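You operate a simulated robot arm through the tools that you are given. There is no shell and no other tool.

You are at the controls of a simulated robot arm. One attempt, no reset.

JOB
Pull out board LOT 32, brush its sheet flat, slide it back in and open the rack vent.
Fine: in that order; use the green wide brush and put it back; leave the other boards. Set down upright: green wide brush. What is to be rubbed or washed off counts as gone when no trace of it is left.

It is judged by the outcome, as a careful person would: the job done as asked, and still so three seconds after it is handed in. It fails if anything else is knocked over, pushed out of place, dropped, spilled or broken. Flat cloth is picked up by pressing the open fingertips on it (5 to 10 N) and closing them slowly along it; thin cloth reads only 2 to 8 mm in the jaws.

ROBOT AND FRAMES
A 7-joint arm with a two-finger parallel gripper, fixed in place. Base frame: the origin is at the foot of the arm, x ahead of it, y to its left, z up. Lengths are in mm, angles in degrees, forces in N, time in s.
Its first joint turns from -132.0 to 132.0 degrees. Payload 3.91 kg.
The TCP is the grasp point between the finger pads, 30 mm short of the fingertips. In the tool frame z runs along the fingers and y along their closing line. Largest opening 110 mm; finger width 20, thickness 10; the body of the gripper, 48 by 112 mm, starts 55 mm behind the TCP.
Orientation is that of the tool frame in the base frame, as [roll, pitch, yaw] about the fixed x, y, z axes, in that order (R = Rz(yaw) Ry(pitch) Rx(roll)). With the fingers straight down and closing along the base's y, the tool's x points along the base's -x, its y along +y and its z along -z.

CONTROLS
- The arm moves only by the tool move_arm. Its argument "steps" is one flat list of numbers, 7 for each row, row after row: the turn, a rotation vector about the tool's x, y, z in units of 180 degrees (1.0 is 180 degrees), then the shift along the tool's x, y, z in units of 400 mm (1.0 is 400 mm), then the closure in counts, from 0 (fully open) to 255 (shut). In form: [ax, ay, az, dx, dy, dz, jaw, ax, ay, az, dx, dy, dz, jaw, ...]. A call has 1 to 20 rows; each row is the pose to reach, as a shift and turn from the pose commanded when the call began, along the tool's axes at that moment. A call with a number of a shift or a turn outside -1 to 1 is refused whole. Each row takes 0.2 s and may step no farther than 50 mm and 8.6 degrees from the row before; otherwise, or with a gripper value out of range, the whole call is refused. A pose out of reach is approached as far as the arm can. The call stops where the force on the tool passes 50 N (or 10 N more than at its start, if that is more) or the arm is blocked; 0.2 s more then pass. Each finger travels about 108 mm/s and halts on what it meets, pressing with about 34 N; the grip force reading is that of the motor and also rises with nothing between the fingers. The clock runs only during rows and for 0.2 s after the last one: add rows that repeat a pose to give the fingers time. The reply holds the time, the measured pose of the TCP, the force on the tool along the base axes, the opening and the grip force, in the units named above and with some noise, with the torque about the TCP (base axes, N m) and any sound that the robot's microphone picked up.
- Cameras (640 x 400 px; columns grow to the right, rows downward): "scene" is fixed at [53.5, -490.4, 1497.5]; the picture's right is [0.31, -0.95, 0.00], its down [-0.27, -0.09, -0.96] and it looks along [0.91, 0.29, -0.28] (base axes); focal length 214 px, centre (320, 200). "wrist" rides on the gripper at [73, 17, -103] in the tool frame; the picture's right is [-0.23, 0.97, 0.00], its down [-0.76, -0.18, -0.62] and it looks along [-0.61, -0.14, 0.78] (tool axes); focal length 222 px, centre (320, 200). There is no depth. A picture from a camera that has moved, and an enlarged one, comes with that camera's place and axes in the base frame and with its lens. The place of the scene camera against the robot may be out by one fixed shift of up to 12 mm in any direction.
- camera(camera): a new picture of that camera. The clock stands still meanwhile.
- zoom(camera, box): a new picture of the part [left, top, right, bottom] of that camera's present view, enlarged. The clock stands still meanwhile.
- hand_in(): hands the job in; it is judged then, once.

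Places have to be worked out from the pictures, the camera data and where the tool is seen. Open the gripper and draw the arm clear of the work before you hand the job in, unless the task says otherwise.

The tools are called after "Emit:" as name(argument=value, ...) on one line, values as JSON. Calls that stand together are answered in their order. move_arm: Moves the arm, as the interface text tells. Its arguments: {"type":"object","properties":{"steps":{"type":"array","items":{"type":"number"}}},"required":["steps"]} The other tools are called the same way: camera (camera) takes a picture; zoom (camera, box) takes an enlarged picture of a part of a camera's view; hand_in () hands the job in.

At the start:

```text
time_s: 0.0
tool_pos: [625.4, -168.8, 1588.6]
tcp_rot: [-180.0, 0.0, 179.9]
ft_force: [0.2, 0.1, 0.0]
moment: [-0.02, 0.0, -0.01]
finger_gap: 110.1
finger_force: 0.1
```

scene: 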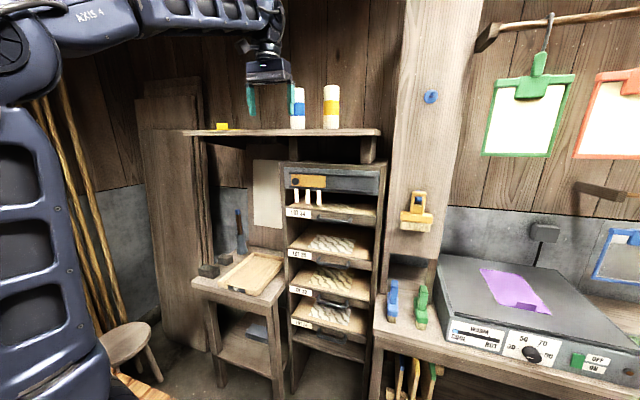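
wrist: 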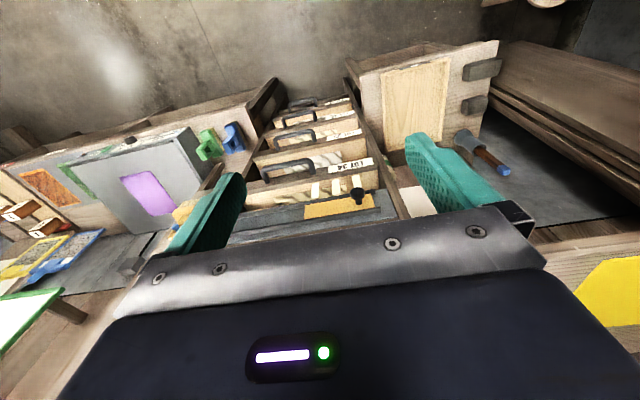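

I start by looking closely at the rack, the brushes, and the work area with enlarged views before moving anything.

Emit:
zoom(camera="scene", box=[270, 150, 400, 231])

Emit:
zoom(camera="scene", box=[270, 220, 400, 301])

Emit:
zoom(camera="scene", box=[270, 280, 400, 361])

Emit:
zoom(camera="scene", box=[360, 260, 460, 322])

Emit:
zoom(camera="scene", box=[180, 220, 310, 301])

Emit:
zoom(camera="scene", box=[390, 80, 460, 240])

```text
4.92 times, centred on (335, 190) of scene
camera zoom: at [53.5, -490.4, 1497.5], right [0.31, -0.95, 0.0], down [-0.27, -0.09, -0.96], along [0.91, 0.29, -0.28], focal length 1056 px, centre (246, 247)
```

zoom: 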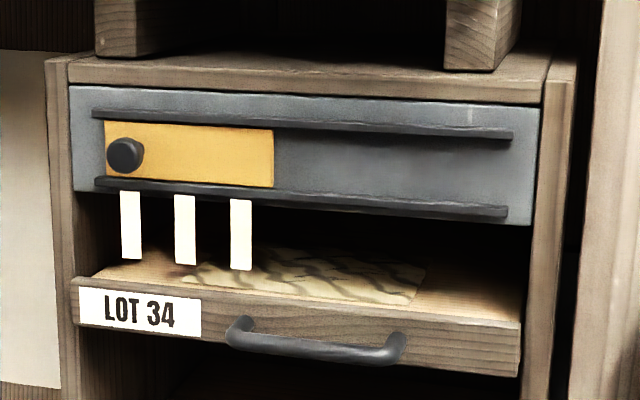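

```text
4.92 times, centred on (335, 260) of scene
camera zoom: at [53.5, -490.4, 1497.5], right [0.31, -0.95, 0.0], down [-0.27, -0.09, -0.96], along [0.91, 0.29, -0.28], focal length 1056 px, centre (246, -98)
```

zoom: 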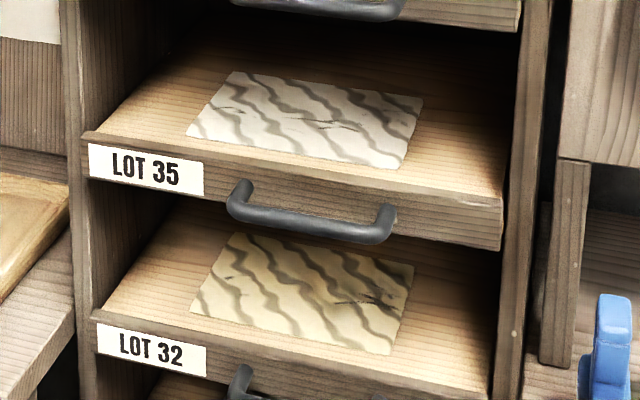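

```text
4.92 times, centred on (335, 320) of scene
camera zoom: at [53.5, -490.4, 1497.5], right [0.31, -0.95, 0.0], down [-0.27, -0.09, -0.96], along [0.91, 0.29, -0.28], focal length 1056 px, centre (246, -393)
```

zoom: 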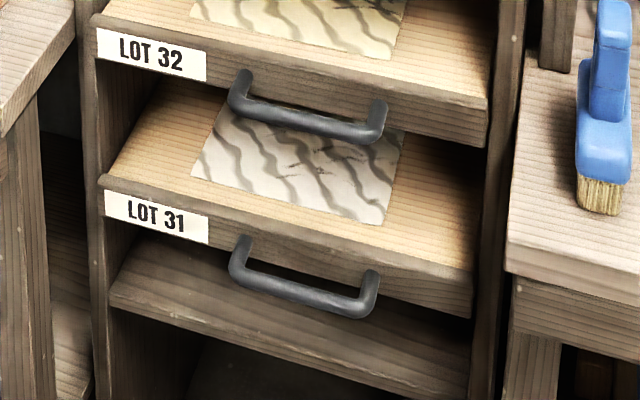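

```text
6.40 times, centred on (410, 291) of scene
camera zoom: at [53.5, -490.4, 1497.5], right [0.31, -0.95, 0.0], down [-0.27, -0.09, -0.96], along [0.91, 0.29, -0.28], focal length 1373 px, centre (-256, -382)
```

zoom: 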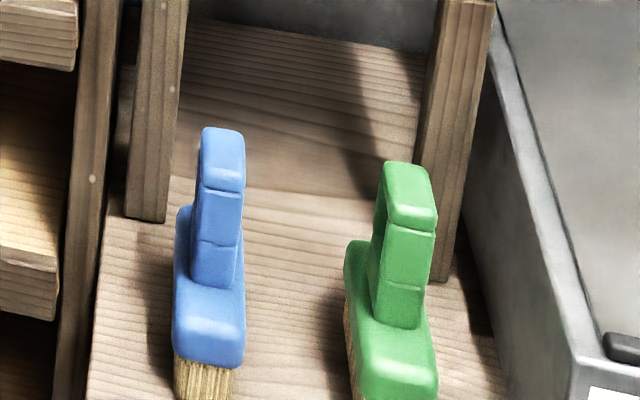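

```text
4.92 times, centred on (245, 260) of scene
camera zoom: at [53.5, -490.4, 1497.5], right [0.31, -0.95, 0.0], down [-0.27, -0.09, -0.96], along [0.91, 0.29, -0.28], focal length 1056 px, centre (689, -98)
```

zoom: 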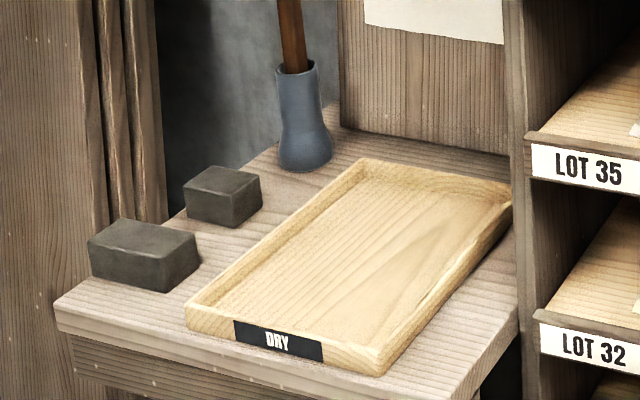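

```text
2.50 times, centred on (425, 160) of scene
camera zoom: at [53.5, -490.4, 1497.5], right [0.31, -0.95, 0.0], down [-0.27, -0.09, -0.96], along [0.91, 0.29, -0.28], focal length 536 px, centre (58, 300)
```

zoom: 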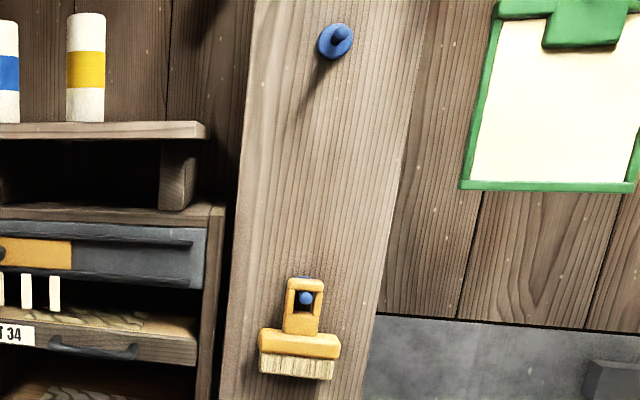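

The rack faces -x at about x≈830; LOT 32 is the third board, with its handle near z≈810. I look closer from the wrist camera at the brushes, the vent and the boards.

Emit:
zoom(camera="wrist", box=[160, 100, 320, 200])

Emit:
zoom(camera="wrist", box=[240, 70, 400, 170])

Emit:
zoom(camera="wrist", box=[240, 150, 400, 250])

Emit:
zoom(camera="scene", box=[400, 220, 640, 370])

Emit:
zoom(camera="scene", box=[350, 280, 510, 380])

```text
4.00 times, centred on (240, 150) of wrist
camera zoom: at [552.7, -153.0, 1693.5], right [0.23, 0.97, 0.0], down [0.76, -0.18, 0.62], along [0.61, -0.14, -0.78], focal length 888 px, centre (640, 400)
```

zoom: 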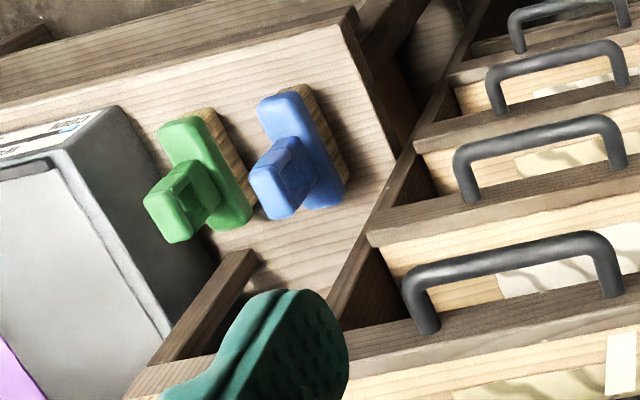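

```text
4.00 times, centred on (320, 120) of wrist
camera zoom: at [552.7, -153.0, 1693.5], right [0.23, 0.97, 0.0], down [0.76, -0.18, 0.62], along [0.61, -0.14, -0.78], focal length 888 px, centre (320, 520)
```

zoom: 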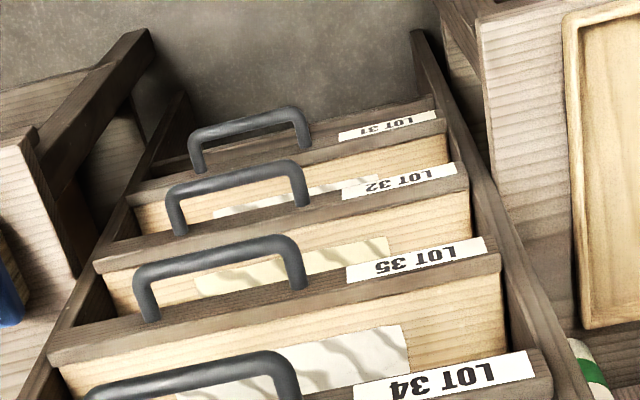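

```text
4.00 times, centred on (320, 200) of wrist
camera zoom: at [552.7, -153.0, 1693.5], right [0.23, 0.97, 0.0], down [0.76, -0.18, 0.62], along [0.61, -0.14, -0.78], focal length 888 px, centre (320, 200)
```

zoom: 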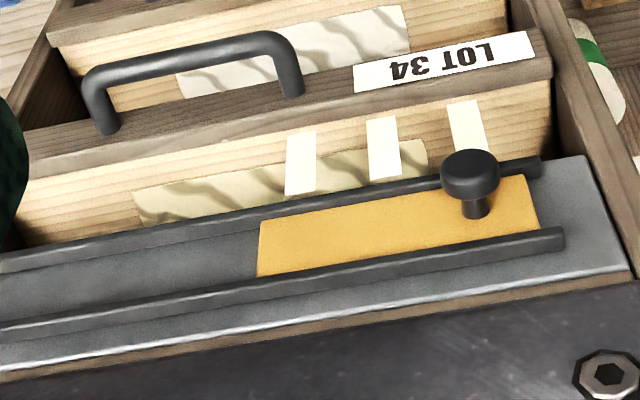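

```text
2.67 times, centred on (520, 295) of scene
camera zoom: at [53.5, -490.4, 1497.5], right [0.31, -0.95, 0.0], down [-0.27, -0.09, -0.96], along [0.91, 0.29, -0.28], focal length 572 px, centre (-213, -53)
```

zoom: 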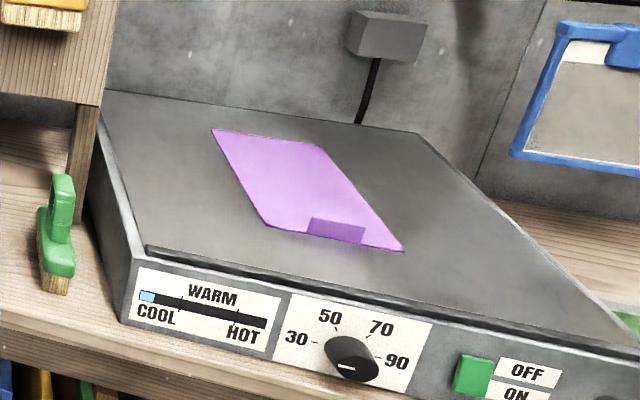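

```text
4.00 times, centred on (430, 330) of scene
camera zoom: at [53.5, -490.4, 1497.5], right [0.31, -0.95, 0.0], down [-0.27, -0.09, -0.96], along [0.91, 0.29, -0.28], focal length 858 px, centre (-120, -320)
```

zoom: 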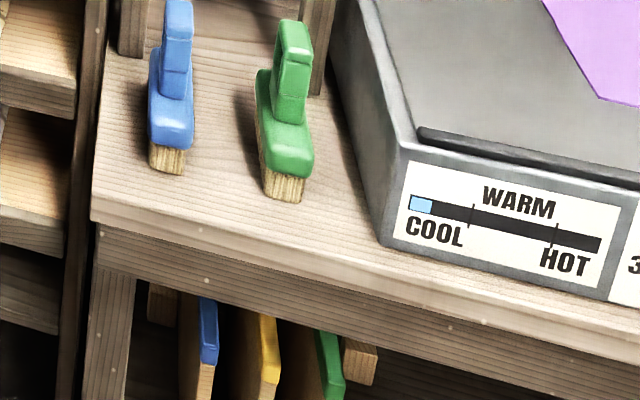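

The green brush stands on the bench right of the rack (estimated near x≈812, y≈-658), with its long block roughly along x. I move the arm to free space in front of the bench for a closer wrist view.

Emit:
move_arm(steps=[0, 0, 0, -0.0031, -0.0794, 0.0706, 0, 0, 0, 0, -0.0063, -0.1588, 0.1413, 0, 0, 0, 0, -0.0094, -0.2381, 0.2119, 0, 0, 0, 0, -0.0125, -0.3175, 0.2825, 0, 0, 0, 0, -0.0156, -0.3969, 0.3531, 0, 0, 0, 0, -0.0188, -0.4763, 0.4238, 0, 0, 0, 0, -0.0219, -0.5556, 0.4944, 0, 0, 0, 0, -0.025, -0.635, 0.565, 0, 0, 0, 0, -0.0281, -0.7144, 0.6356, 0, 0, 0, 0, -0.0313, -0.7938, 0.7063, 0, 0, 0, 0, -0.0344, -0.8731, 0.7769, 0, 0, 0, 0, -0.0375, -0.9525, 0.8475, 0])

Emit:
camera(camera="wrist")

Emit:
camera(camera="scene")

```text
time_s: 2.6
tool_pos: [640.5, -551.7, 1251.9]
tcp_rot: [-179.9, 0.0, 180.0]
ft_force: [-1.0, 0.4, 1.5]
moment: [-0.05, -0.04, -0.03]
finger_gap: 110.0
finger_force: 0.1
```

```text
taken
camera wrist: at [566.9, -534.0, 1355.9], right [0.23, 0.97, 0.0], down [0.76, -0.18, 0.62], along [0.61, -0.14, -0.78], focal length 222 px, centre (320, 200)
```

wrist: 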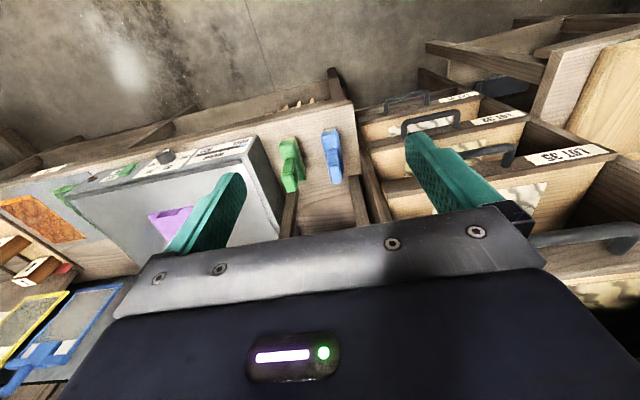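

```text
taken
```

scene: 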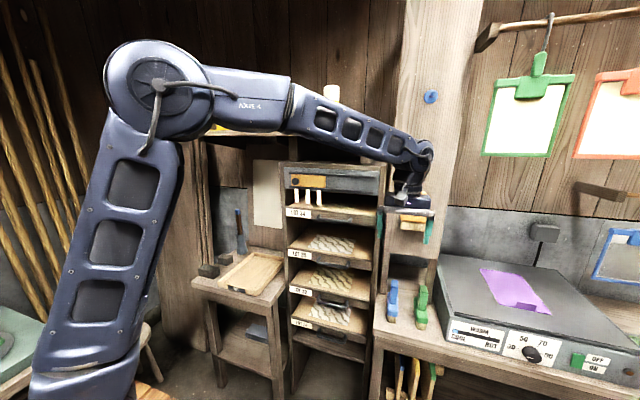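

Emit:
zoom(camera="wrist", box=[260, 120, 360, 182])

Emit:
zoom(camera="wrist", box=[350, 70, 510, 170])

Emit:
zoom(camera="wrist", box=[0, 130, 240, 280])

```text
6.40 times, centred on (310, 151) of wrist
camera zoom: at [566.9, -534.0, 1355.9], right [0.23, 0.97, 0.0], down [0.76, -0.18, 0.62], along [0.61, -0.14, -0.78], focal length 1422 px, centre (384, 514)
```

zoom: 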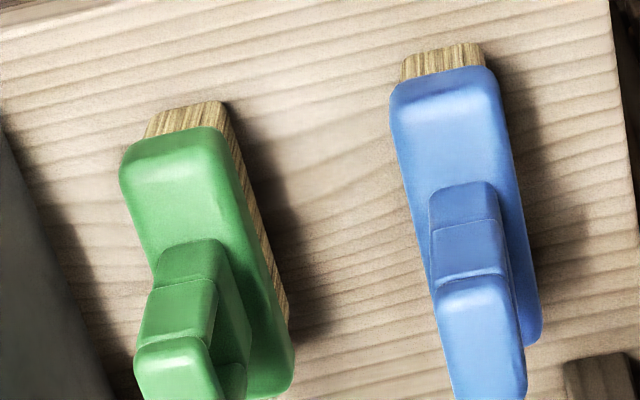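

```text
4.00 times, centred on (430, 120) of wrist
camera zoom: at [566.9, -534.0, 1355.9], right [0.23, 0.97, 0.0], down [0.76, -0.18, 0.62], along [0.61, -0.14, -0.78], focal length 888 px, centre (-120, 520)
```

zoom: 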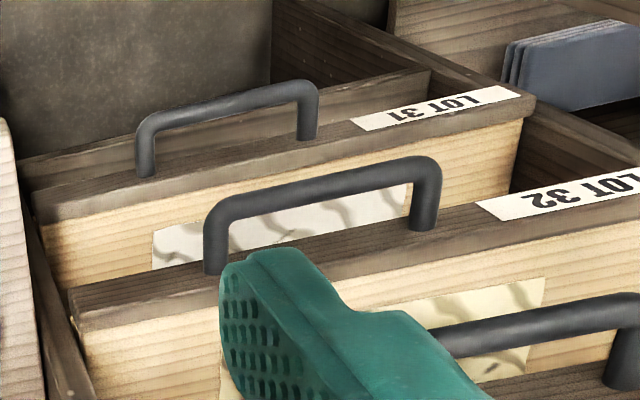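

```text
2.67 times, centred on (120, 205) of wrist
camera zoom: at [566.9, -534.0, 1355.9], right [0.23, 0.97, 0.0], down [0.76, -0.18, 0.62], along [0.61, -0.14, -0.78], focal length 592 px, centre (853, 187)
```

zoom: 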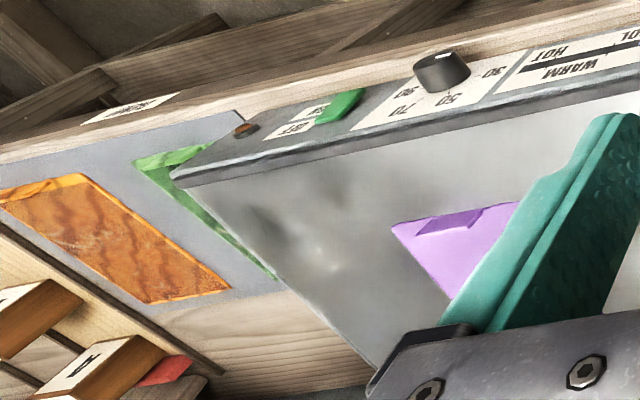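

The handle of LOT 32 triangulates to about x≈810, y −240…−370, z≈793. Now I refine the green brush's place with tighter zooms.

Emit:
zoom(camera="wrist", box=[250, 125, 346, 185])

Emit:
zoom(camera="wrist", box=[260, 150, 340, 200])

Emit:
zoom(camera="scene", box=[375, 270, 455, 320])

Emit:
zoom(camera="scene", box=[375, 290, 455, 340])

```text
6.67 times, centred on (298, 155) of wrist
camera zoom: at [566.9, -534.0, 1355.9], right [0.23, 0.97, 0.0], down [0.76, -0.18, 0.62], along [0.61, -0.14, -0.78], focal length 1481 px, centre (467, 500)
```

zoom: 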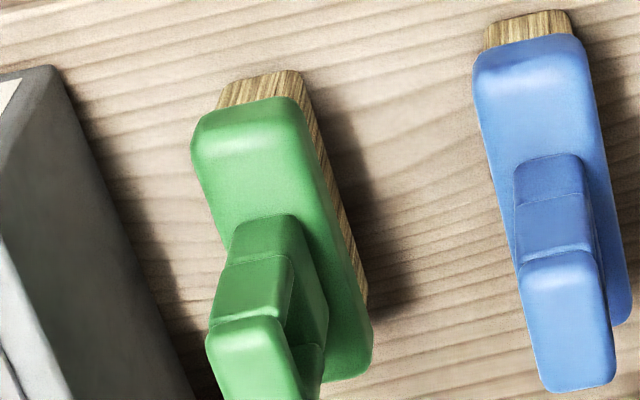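

```text
8.00 times, centred on (300, 175) of wrist
camera zoom: at [566.9, -534.0, 1355.9], right [0.23, 0.97, 0.0], down [0.76, -0.18, 0.62], along [0.61, -0.14, -0.78], focal length 1777 px, centre (480, 400)
```

zoom: 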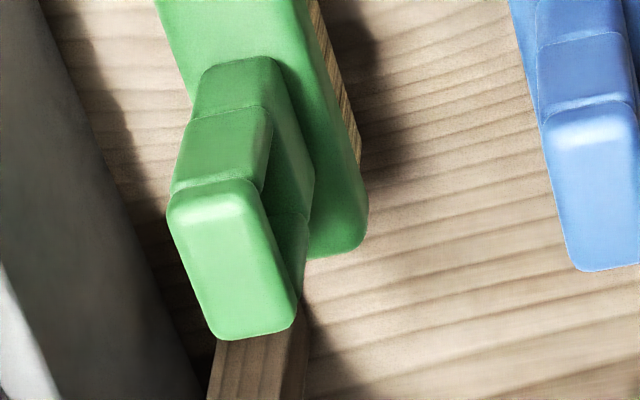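

```text
8.00 times, centred on (415, 295) of scene
camera zoom: at [53.5, -490.4, 1497.5], right [0.31, -0.95, 0.0], down [-0.27, -0.09, -0.96], along [0.91, 0.29, -0.28], focal length 1716 px, centre (-440, -560)
```

zoom: 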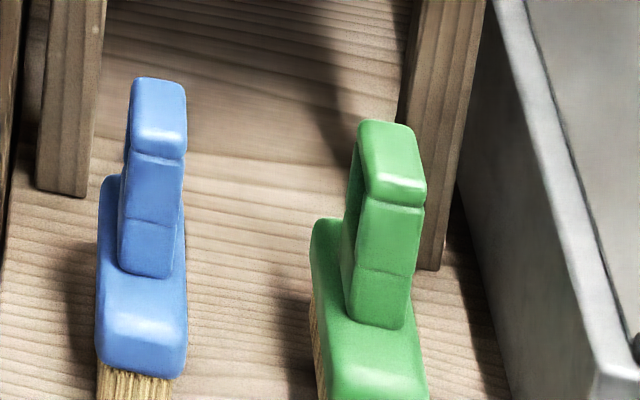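

```text
8.00 times, centred on (415, 315) of scene
camera zoom: at [53.5, -490.4, 1497.5], right [0.31, -0.95, 0.0], down [-0.27, -0.09, -0.96], along [0.91, 0.29, -0.28], focal length 1716 px, centre (-440, -720)
```

zoom: 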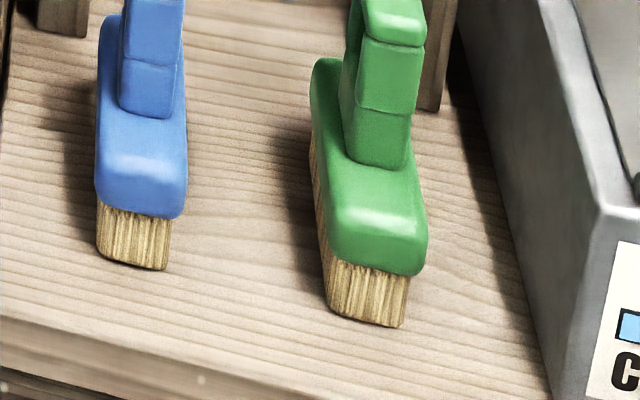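

The green brush's handle top is near (814, −657, 960) with its block along x, bench top z≈804, and clear space on each side. Next I swing the tool to a 45° forward-down tilt in front of the LOT 32 handle with the jaws closing in the x–z plane, staying well off the rack.

Emit:
move_arm(steps=[-0.01396, -0.01396, 0.03371, -0.00171, 0.04371, 0.0535, 0, -0.02791, -0.02791, 0.06741, -0.00343, 0.08743, 0.107, 0, -0.04187, -0.04187, 0.10112, -0.00514, 0.13114, 0.1605, 0, -0.05583, -0.05583, 0.13483, -0.00686, 0.17486, 0.214, 20, -0.06979, -0.06979, 0.16854, -0.00857, 0.21857, 0.2675, 40, -0.08374, -0.08374, 0.20224, -0.01029, 0.26229, 0.321, 60, -0.0977, -0.0977, 0.23595, -0.012, 0.306, 0.3745, 80, -0.11166, -0.11166, 0.26966, -0.01371, 0.34971, 0.428, 100, -0.12561, -0.12561, 0.30336, -0.01543, 0.39343, 0.4815, 120, -0.13957, -0.13957, 0.33707, -0.01714, 0.43714, 0.535, 140, -0.15353, -0.15353, 0.37078, -0.01886, 0.48086, 0.5885, 155, -0.16749, -0.16749, 0.40449, -0.02057, 0.52457, 0.642, 162, -0.18144, -0.18144, 0.43819, -0.02229, 0.56829, 0.6955, 162, -0.1954, -0.1954, 0.4719, -0.024, 0.612, 0.749, 162])

Emit:
camera(camera="wrist")

Emit:
camera(camera="scene")

```text
time_s: 5.6
tool_pos: [650.0, -305.4, 951.2]
tcp_rot: [135.0, -0.1, 89.9]
ft_force: [-0.2, 0.1, 1.1]
moment: [-0.03, 0.0, 0.0]
finger_gap: 40.1
finger_force: 0.0
```

```text
taken
camera wrist: at [588.5, -233.5, 1036.6], right [0.69, -0.23, 0.69], down [-0.57, -0.76, 0.32], along [0.45, -0.61, -0.65], focal length 222 px, centre (320, 200)
```

wrist: 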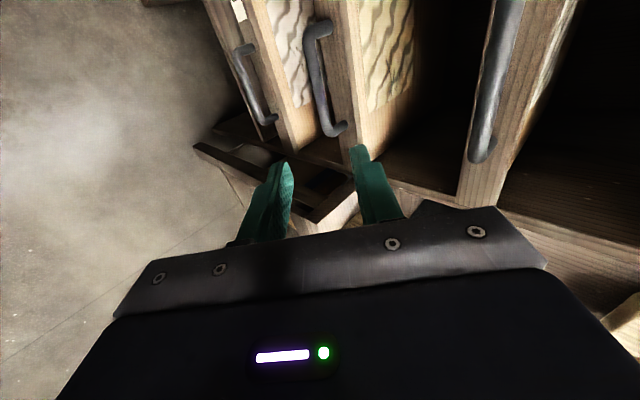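

```text
taken
```

scene: 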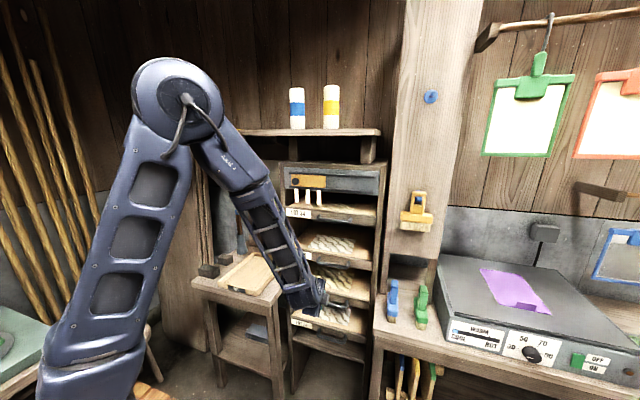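

The tool reached the pose exactly. I zoom on the LOT 32 handle (middle one in the wrist view) to pin its place.

Emit:
zoom(camera="wrist", box=[200, 0, 440, 150])

Emit:
zoom(camera="wrist", box=[420, 0, 640, 138])

```text
2.67 times, centred on (320, 75) of wrist
camera zoom: at [588.5, -233.5, 1036.6], right [0.69, -0.23, 0.69], down [-0.57, -0.76, 0.32], along [0.45, -0.61, -0.65], focal length 592 px, centre (320, 533)
```

zoom: 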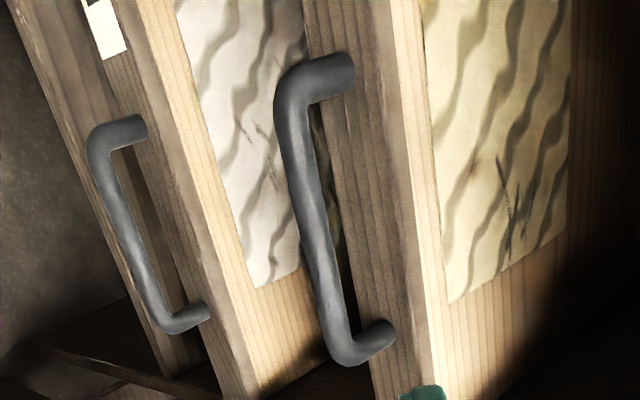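

```text
2.90 times, centred on (530, 69) of wrist
camera zoom: at [588.5, -233.5, 1036.6], right [0.69, -0.23, 0.69], down [-0.57, -0.76, 0.32], along [0.45, -0.61, -0.65], focal length 644 px, centre (-289, 580)
```

zoom: 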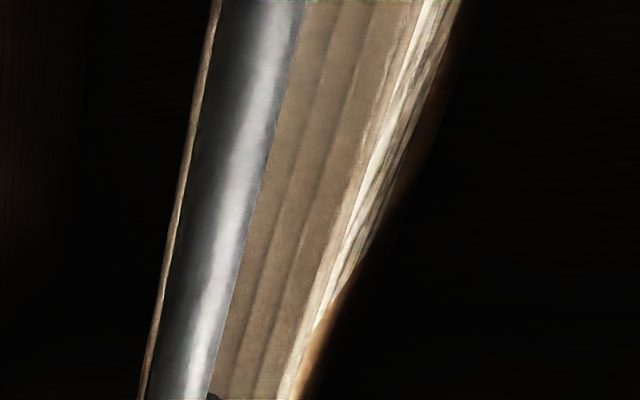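

The bar sits at x≈810, z≈793, y −242…−365, about 40 mm off the board's face. I set the jaws to about 34 mm and advance most of the way along the tool axis, then check.

Emit:
move_arm(steps=[0, 0, 0, 0.0013, 0.0013, 0.09375, 176, 0, 0, 0, 0.0025, 0.0026, 0.1875, 176, 0, 0, 0, 0.0037, 0.004, 0.28125, 176, 0, 0, 0, 0.005, 0.0053, 0.375, 176])

Emit:
camera(camera="wrist")

Emit:
zoom(camera="scene", box=[270, 240, 400, 321])

```text
time_s: 6.6
tool_pos: [758.4, -303.6, 846.7]
tcp_rot: [135.0, 0.1, 89.8]
ft_force: [-0.3, -0.4, 0.3]
moment: [0.02, 0.04, 0.01]
finger_gap: 34.0
finger_force: 0.0
```

```text
taken
camera wrist: at [697.1, -231.5, 931.7], right [0.69, -0.23, 0.69], down [-0.57, -0.76, 0.32], along [0.45, -0.61, -0.65], focal length 222 px, centre (320, 200)
```

wrist: 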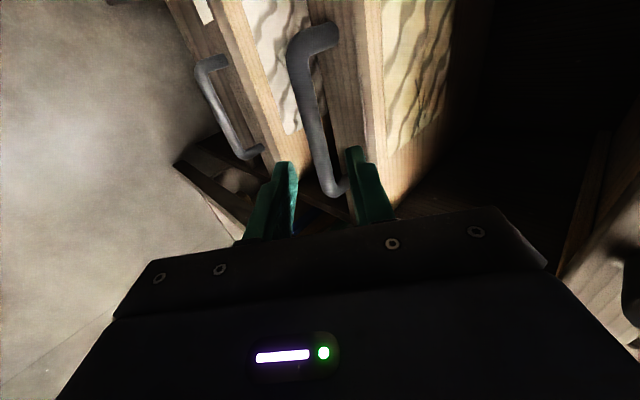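

```text
4.92 times, centred on (335, 280) of scene
camera zoom: at [53.5, -490.4, 1497.5], right [0.31, -0.95, 0.0], down [-0.27, -0.09, -0.96], along [0.91, 0.29, -0.28], focal length 1056 px, centre (246, -196)
```

zoom: 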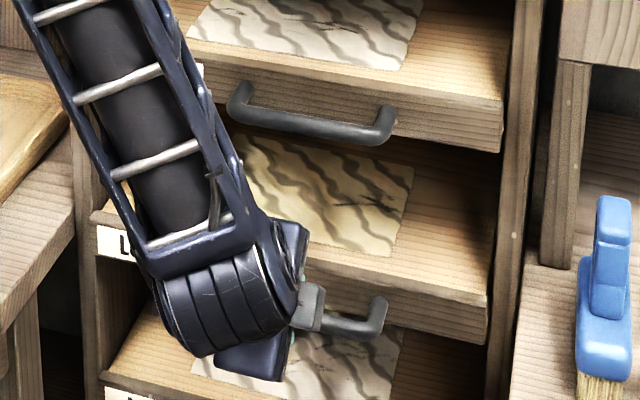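

Emit:
zoom(camera="wrist", box=[240, 80, 400, 180])

```text
4.00 times, centred on (320, 130) of wrist
camera zoom: at [697.1, -231.5, 931.7], right [0.69, -0.23, 0.69], down [-0.57, -0.76, 0.32], along [0.45, -0.61, -0.65], focal length 888 px, centre (320, 480)
```

zoom: 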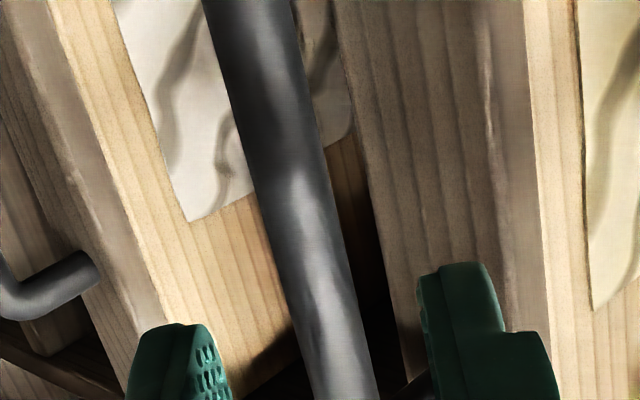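

The bar lies between the open fingers, about 4 mm toward the front-lower finger; I shift by that and advance the last 59 mm so the bar is caged.

Emit:
move_arm(steps=[0, 0, 0, 0, -0.01, 0.04, 176, 0, 0, 0, 0, -0.01, 0.08, 176, 0, 0, 0, 0, -0.01, 0.115, 176, 0, 0, 0, 0, -0.01, 0.1475, 176])

Emit:
camera(camera="wrist")

Emit:
zoom(camera="scene", box=[300, 280, 380, 330])

```text
time_s: 7.6
tool_pos: [796.5, -303.1, 802.8]
tcp_rot: [135.0, 0.0, 89.9]
ft_force: [-0.2, 0.2, 1.1]
moment: [-0.01, 0.0, 0.0]
finger_gap: 33.9
finger_force: 0.1
```

```text
taken
camera wrist: at [734.6, -231.9, 886.8], right [0.69, -0.23, 0.69], down [-0.57, -0.76, 0.32], along [0.45, -0.61, -0.65], focal length 222 px, centre (320, 200)
```

wrist: 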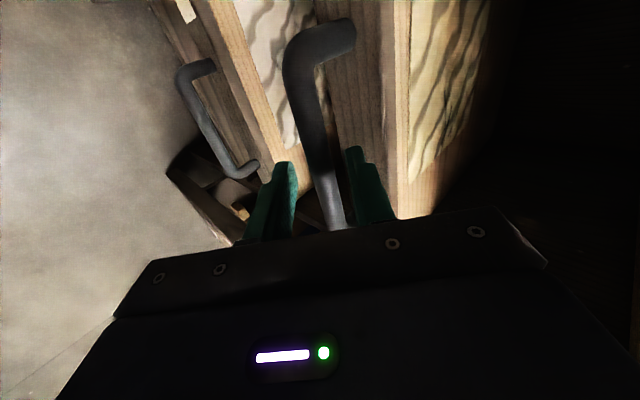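

```text
8.00 times, centred on (340, 305) of scene
camera zoom: at [53.5, -490.4, 1497.5], right [0.31, -0.95, 0.0], down [-0.27, -0.09, -0.96], along [0.91, 0.29, -0.28], focal length 1716 px, centre (160, -640)
```

zoom: 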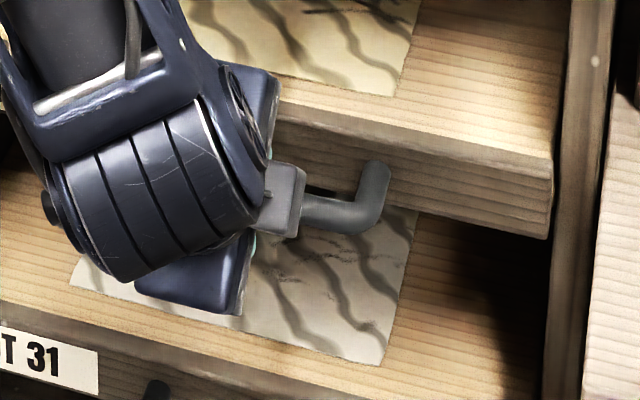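

The bar is inside the jaws with no contact force. I close on it gently and read the opening.

Emit:
move_arm(steps=[0, 0, 0, 0, 0, 0, 205, 0, 0, 0, 0, 0, 0, 225, 0, 0, 0, 0, 0, 0, 240, 0, 0, 0, 0, 0, 0, 240])

```text
time_s: 8.6
tool_pos: [795.8, -303.9, 801.4]
tcp_rot: [134.9, -0.1, 89.9]
ft_force: [2.0, -0.8, 15.2]
moment: [-0.14, -0.3, 0.63]
finger_gap: 15.7
finger_force: 44.8
```

Gripped at 15.7 mm, matching the bar. I pull straight back along −x by 50 mm in small steps and watch the force.

Emit:
move_arm(steps=[0, 0, 0, 0, -0.0088, -0.0088, 240, 0, 0, 0, 0, -0.0221, -0.0221, 240, 0, 0, 0, 0, -0.0442, -0.0442, 240, 0, 0, 0, 0, -0.0663, -0.0663, 240, 0, 0, 0, 0, -0.0884, -0.0884, 240])

Emit:
camera(camera="scene")

```text
time_s: 9.8
tool_pos: [746.4, -303.8, 801.5]
tcp_rot: [134.9, 0.0, 89.8]
ft_force: [3.1, -3.0, 36.6]
moment: [-0.28, -0.63, 0.37]
finger_gap: 15.7
finger_force: 44.6
```

```text
taken
```

scene: 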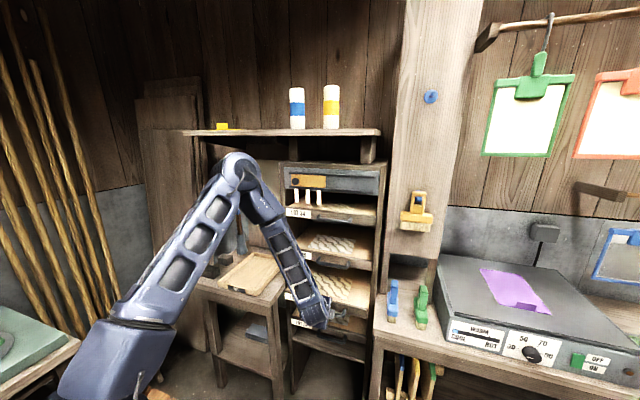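

The board is following (TCP moved −50 mm), but the vertical force rose to 37 N, so I nudge the tool up 1.5 mm to relieve it and see which way it goes.

Emit:
move_arm(steps=[0, 0, 0, 0, 0.0013, -0.0013, 240, 0, 0, 0, 0, 0.0027, -0.0027, 240])

Emit:
zoom(camera="scene", box=[270, 240, 400, 321])

Emit:
camera(camera="wrist")

```text
time_s: 10.4
tool_pos: [746.4, -304.1, 800.5]
tcp_rot: [135.1, 0.1, 89.9]
ft_force: [1.2, -7.0, 11.4]
moment: [-0.79, -0.26, 0.02]
finger_gap: 15.8
finger_force: 44.5
```

```text
4.92 times, centred on (335, 280) of scene
camera zoom: at [53.5, -490.4, 1497.5], right [0.31, -0.95, 0.0], down [-0.27, -0.09, -0.96], along [0.91, 0.29, -0.28], focal length 1056 px, centre (246, -196)
```

zoom: 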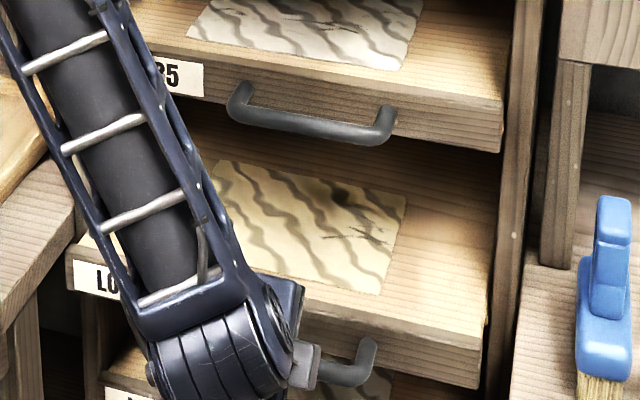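

```text
taken
camera wrist: at [684.6, -231.7, 887.9], right [0.69, -0.23, 0.69], down [-0.57, -0.76, 0.32], along [0.45, -0.61, -0.65], focal length 222 px, centre (320, 200)
```

wrist: 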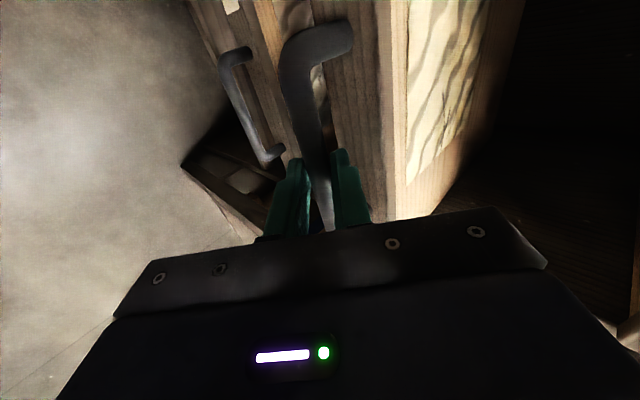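

Lifting relieved it (37→11 N), so the board slides freely with only ~3 N along x. I loosen the jaws to cage the bar and keep pulling, tilting the tool gradually toward vertical as the board comes out.

Emit:
move_arm(steps=[0, 0, 0, 0, 0, 0, 208, 0, 0, 0, 0, 0, 0, 208, 0.01111, 0, 0, 0, -0.02173, -0.02263, 208, 0.02222, 0, 0, 0, -0.04345, -0.04531, 208, 0.03333, 0, 0, 0, -0.06514, -0.06803, 208, 0.04444, 0, 0, 0, -0.08681, -0.09079, 208, 0.05556, 0, 0, 0, -0.10846, -0.1136, 208, 0.06667, 0, 0, 0, -0.13008, -0.13645, 208, 0.07778, 0, 0, 0, -0.15167, -0.15935, 208, 0.08889, 0, 0, 0, -0.17324, -0.1823, 208, 0.1, 0, 0, 0, -0.19479, -0.2053, 208, 0.11111, 0, 0, 0, -0.2163, -0.22835, 208])

Emit:
camera(camera="scene")

Emit:
camera(camera="wrist")

```text
time_s: 13.0
tool_pos: [619.2, -303.9, 805.9]
tcp_rot: [155.2, 0.0, 89.9]
ft_force: [1.1, 0.2, -0.2]
moment: [0.01, -0.04, -0.01]
finger_gap: 20.7
finger_force: 0.3
```

```text
taken
```

scene: 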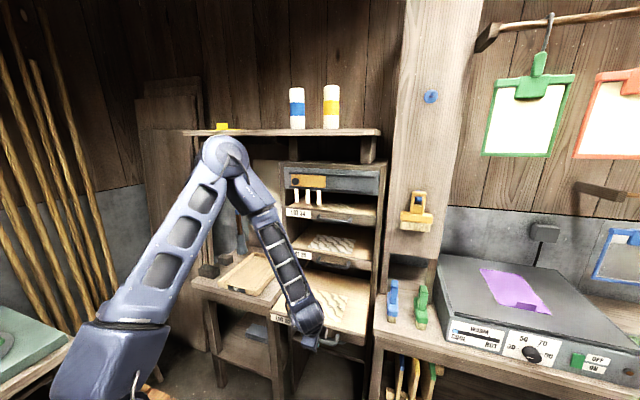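

```text
taken
camera wrist: at [591.1, -232.4, 908.4], right [0.88, -0.23, 0.41], down [-0.43, -0.76, 0.49], along [0.2, -0.61, -0.77], focal length 222 px, centre (320, 200)
```

wrist: 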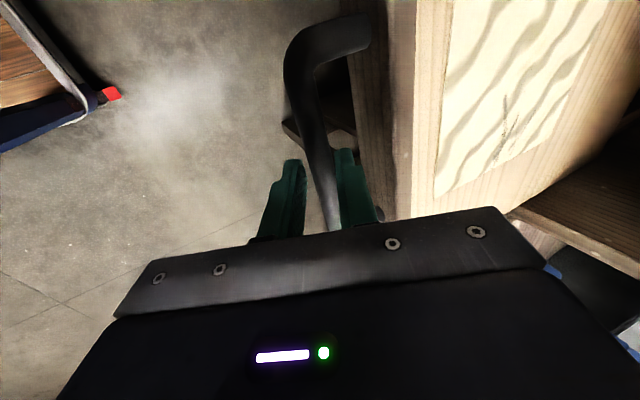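

The board slides smoothly and follows with ~1 N. It is out about 180 mm; I pull another ~70 mm, watching for a stop.

Emit:
move_arm(steps=[0.0119, 0, 0, 0, -0.0215, -0.01079, 208, 0.0238, 0, 0, 0, -0.043, -0.02157, 208, 0.03571, 0, 0, 0, -0.0645, -0.03236, 208, 0.04762, 0, 0, 0, -0.086, -0.04314, 208, 0.05952, 0, 0, 0, -0.1075, -0.05393, 208, 0.07143, 0, 0, 0, -0.129, -0.06471, 208, 0.08333, 0, 0, 0, -0.1505, -0.0755, 208])

Emit:
camera(camera="scene")

Emit:
camera(camera="wrist")

```text
time_s: 14.6
tool_pos: [552.4, -304.1, 809.0]
tcp_rot: [170.1, 0.0, 90.0]
ft_force: [1.7, 1.0, 0.3]
moment: [0.01, -0.02, 0.06]
finger_gap: 21.0
finger_force: 0.9
```

```text
taken
```

scene: 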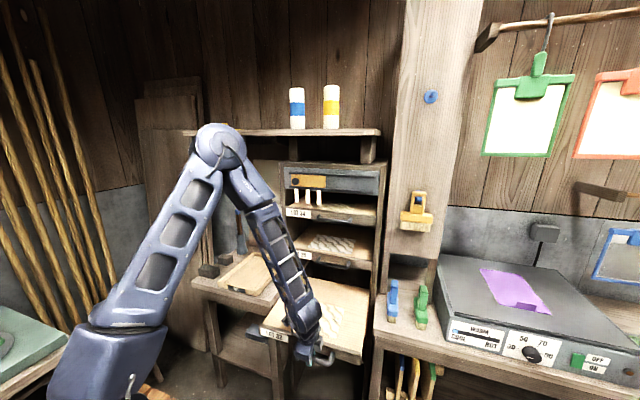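

```text
taken
camera wrist: at [551.0, -231.3, 914.5], right [0.96, -0.23, 0.17], down [-0.28, -0.76, 0.58], along [-0.01, -0.61, -0.79], focal length 222 px, centre (320, 200)
```

wrist: 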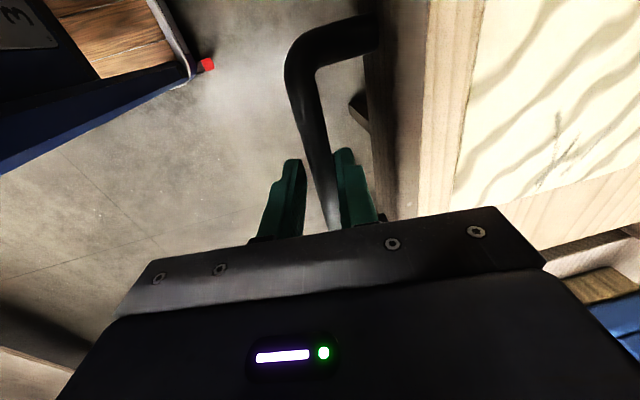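

The board is out about 250 mm with no resistance. I zoom to check it is level and how the sheet sits relative to the rack front.

Emit:
zoom(camera="scene", box=[250, 235, 410, 335])

Emit:
zoom(camera="scene", box=[290, 270, 390, 370])

```text
4.00 times, centred on (330, 285) of scene
camera zoom: at [53.5, -490.4, 1497.5], right [0.31, -0.95, 0.0], down [-0.27, -0.09, -0.96], along [0.91, 0.29, -0.28], focal length 858 px, centre (280, -140)
```

zoom: 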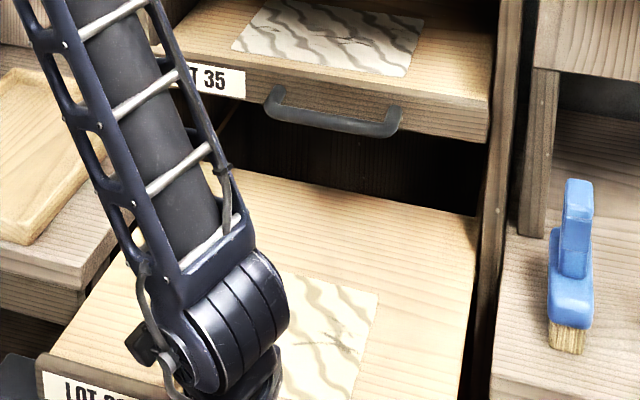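

```text
4.00 times, centred on (340, 320) of scene
camera zoom: at [53.5, -490.4, 1497.5], right [0.31, -0.95, 0.0], down [-0.27, -0.09, -0.96], along [0.91, 0.29, -0.28], focal length 858 px, centre (240, -280)
```

zoom: 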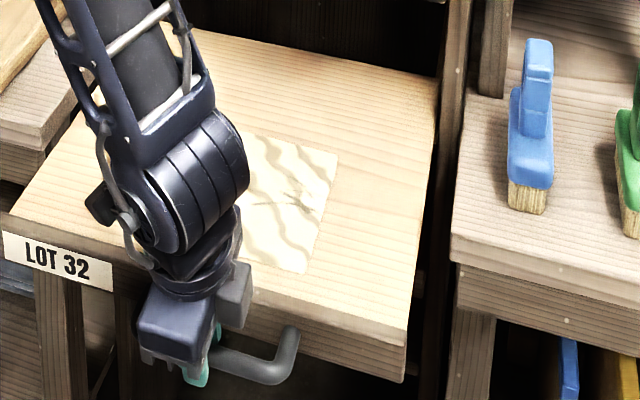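

The board is level with its back ~85 mm still in the rack. Before releasing I look closely at the yellow brush (same shape, seen broadside) to learn the handle and hole geometry.

Emit:
zoom(camera="scene", box=[392, 182, 440, 237])

Emit:
zoom(camera="scene", box=[405, 278, 437, 330])

```text
7.27 times, centred on (416, 210) of scene
camera zoom: at [53.5, -490.4, 1497.5], right [0.31, -0.95, 0.0], down [-0.27, -0.09, -0.96], along [0.91, 0.29, -0.28], focal length 1560 px, centre (-378, 131)
```

zoom: 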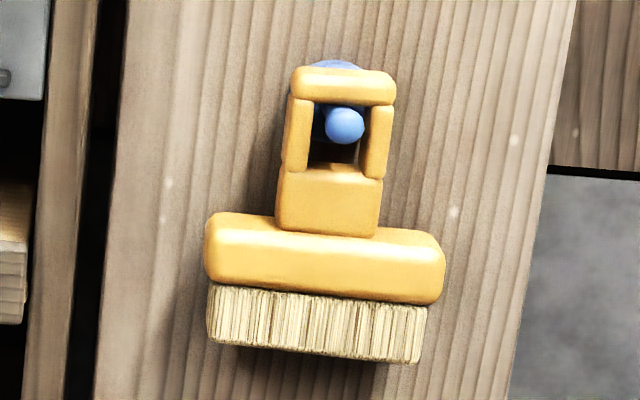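

```text
7.69 times, centred on (421, 304) of scene
camera zoom: at [53.5, -490.4, 1497.5], right [0.31, -0.95, 0.0], down [-0.27, -0.09, -0.96], along [0.91, 0.29, -0.28], focal length 1650 px, centre (-457, -600)
```

zoom: 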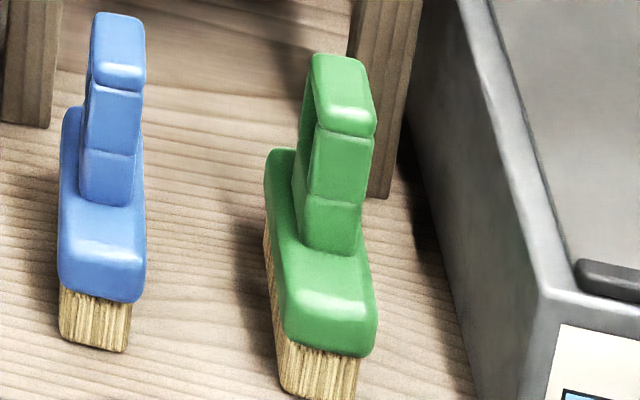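

The handle neck is solid and the hole is above it, so I'll grip the green brush across y at neck/top-bar height, with a 30° tilt for reach. First I open a little and back the fingers up off the board's handle.

Emit:
move_arm(steps=[0, 0, 0, 0, 0, 0, 176, 0, 0, 0, 0, 0, 0, 176, 0, 0, 0, 0, 0, -0.05, 176, 0, 0, 0, 0, 0, -0.1, 176, 0, 0, 0, 0, 0.0174, -0.1985, 176, 0, 0, 0, 0, 0.0348, -0.297, 176, 0, 0, 0, 0, 0.0521, -0.3955, 176, 0, 0, 0, 0, 0.0695, -0.494, 176])

Emit:
camera(camera="scene")

Emit:
camera(camera="wrist")

```text
time_s: 16.4
tool_pos: [547.2, -302.1, 1006.4]
tcp_rot: [170.1, 0.0, 89.9]
ft_force: [-0.1, 0.0, -0.8]
moment: [0.01, 0.02, 0.01]
finger_gap: 34.1
finger_force: 0.1
```

```text
taken
```

scene: 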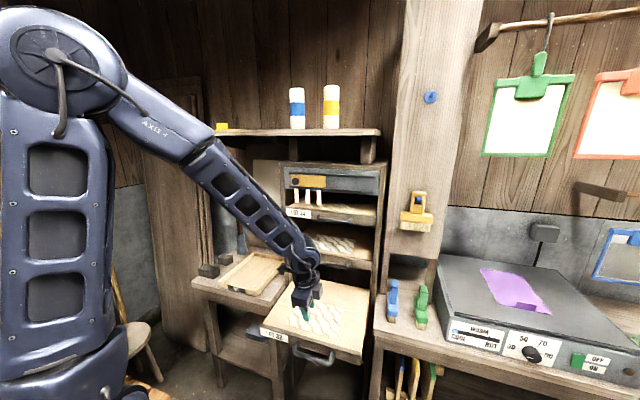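

```text
taken
camera wrist: at [545.6, -230.4, 1112.4], right [0.96, -0.23, 0.17], down [-0.28, -0.76, 0.58], along [-0.01, -0.61, -0.79], focal length 222 px, centre (320, 200)
```

wrist: 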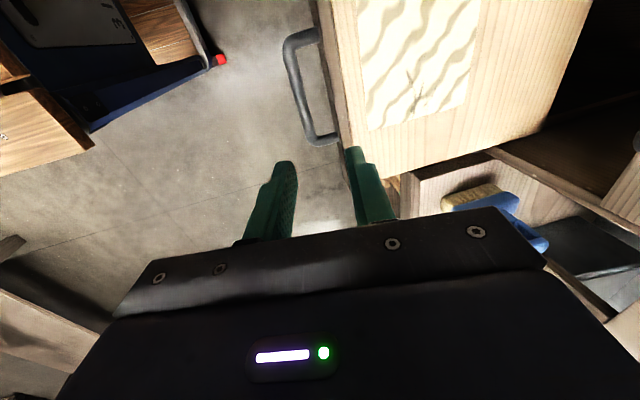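

The board stayed put. I zoom on the sheet from here to fix its place on the board.

Emit:
zoom(camera="wrist", box=[270, 0, 590, 200])

Emit:
zoom(camera="scene", box=[250, 265, 380, 370])

```text
2.00 times, centred on (430, 100) of wrist
camera zoom: at [545.6, -230.4, 1112.4], right [0.96, -0.23, 0.17], down [-0.28, -0.76, 0.58], along [-0.01, -0.61, -0.79], focal length 444 px, centre (100, 400)
```

zoom: 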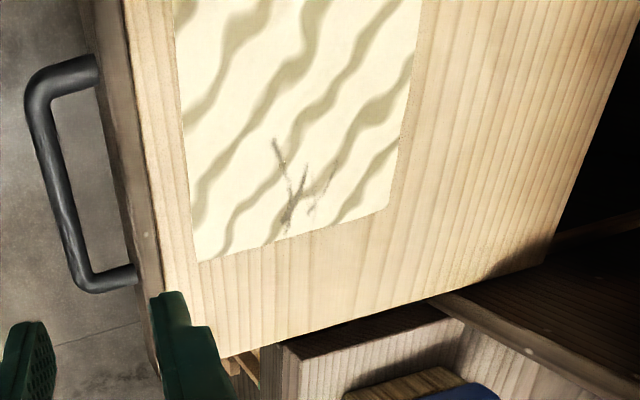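

```text
3.81 times, centred on (315, 318) of scene
camera zoom: at [53.5, -490.4, 1497.5], right [0.31, -0.95, 0.0], down [-0.27, -0.09, -0.96], along [0.91, 0.29, -0.28], focal length 817 px, centre (339, -248)
```

zoom: 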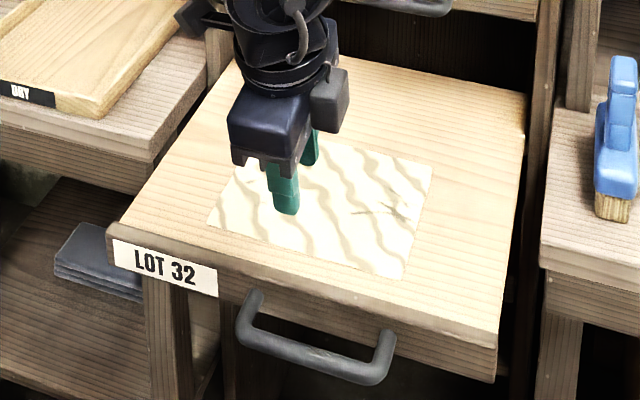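

The sheet now spans x≈638–783, y≈−163…−368. I move to a pre-grasp point 160 mm back from the green brush's handle, with the tool tilted 30° and jaws closing along y.

Emit:
move_arm(steps=[-0.00727, -0.00727, -0.04121, -0.07394, 0.0379, -0.00403, 170, -0.01453, -0.01453, -0.08242, -0.14788, 0.0758, -0.00805, 160, -0.0218, -0.0218, -0.12363, -0.22183, 0.1137, -0.01208, 150, -0.02907, -0.02907, -0.16483, -0.29577, 0.1516, -0.0161, 140, -0.03633, -0.03633, -0.20604, -0.36971, 0.1895, -0.02013, 130, -0.0436, -0.0436, -0.24725, -0.44365, 0.2274, -0.02415, 120, -0.05087, -0.05087, -0.28846, -0.51759, 0.2653, -0.02818, 110, -0.05813, -0.05813, -0.32967, -0.59153, 0.3032, -0.0322, 100, -0.0654, -0.0654, -0.37088, -0.66548, 0.3411, -0.03623, 93, -0.07267, -0.07267, -0.41208, -0.73942, 0.379, -0.04025, 93, -0.07993, -0.07993, -0.45329, -0.81336, 0.4169, -0.04428, 93, -0.0872, -0.0872, -0.4945, -0.8873, 0.4548, -0.0483, 93])

Emit:
camera(camera="wrist")

Emit:
camera(camera="scene")

```text
time_s: 19.0
tool_pos: [722.1, -661.1, 1058.2]
tcp_rot: [-179.8, 30.2, -179.9]
ft_force: [0.7, 0.6, 0.7]
moment: [0.0, 0.01, -0.03]
finger_gap: 70.0
finger_force: 0.0
```

```text
taken
camera wrist: at [607.0, -643.4, 1112.1], right [0.2, 0.97, 0.11], down [0.35, -0.18, 0.92], along [0.92, -0.14, -0.37], focal length 222 px, centre (320, 200)
```

wrist: 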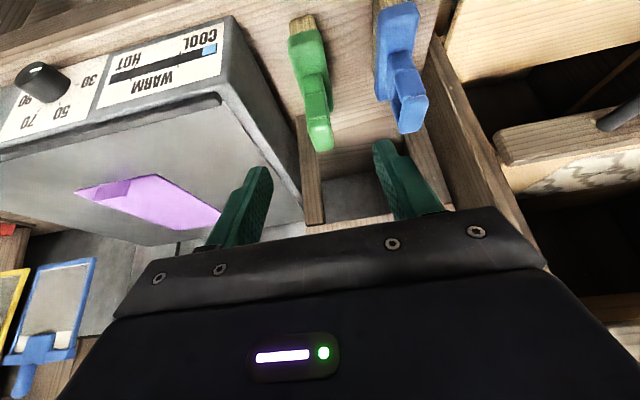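

```text
taken
```

scene: 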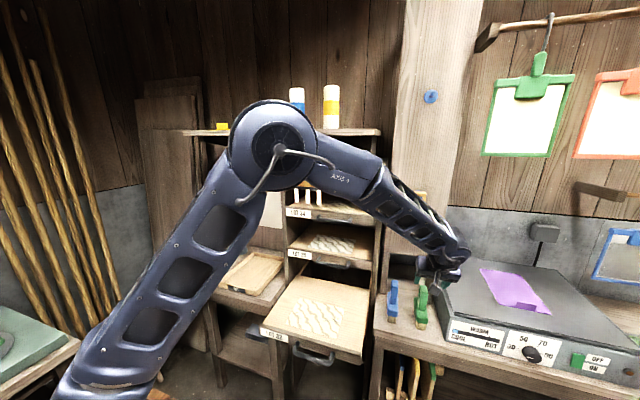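

Emit:
zoom(camera="wrist", box=[270, 0, 430, 100])

Emit:
zoom(camera="wrist", box=[270, 80, 430, 180])

```text
4.00 times, centred on (350, 50) of wrist
camera zoom: at [607.0, -643.4, 1112.1], right [0.2, 0.97, 0.11], down [0.35, -0.18, 0.92], along [0.92, -0.14, -0.37], focal length 888 px, centre (200, 800)
```

zoom: 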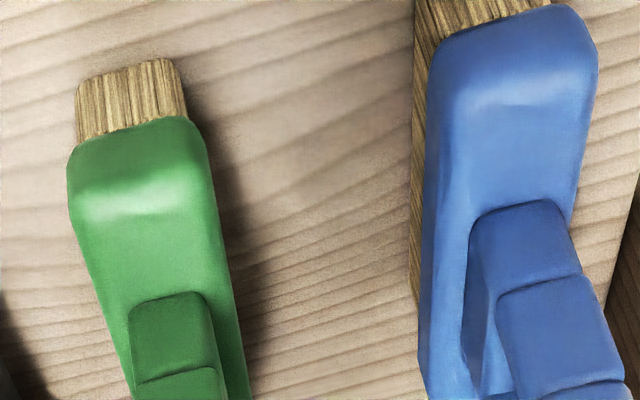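

```text
4.00 times, centred on (350, 130) of wrist
camera zoom: at [607.0, -643.4, 1112.1], right [0.2, 0.97, 0.11], down [0.35, -0.18, 0.92], along [0.92, -0.14, -0.37], focal length 888 px, centre (200, 480)
```

zoom: 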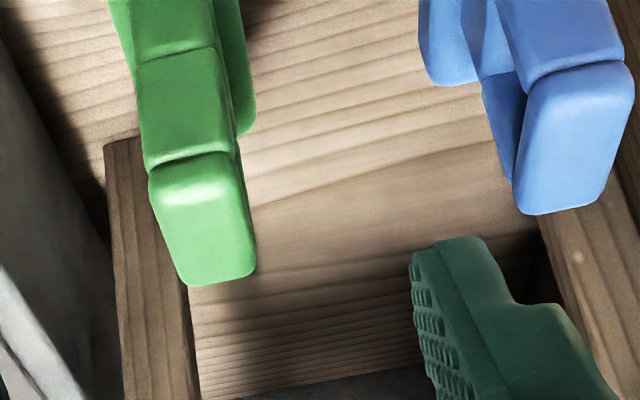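

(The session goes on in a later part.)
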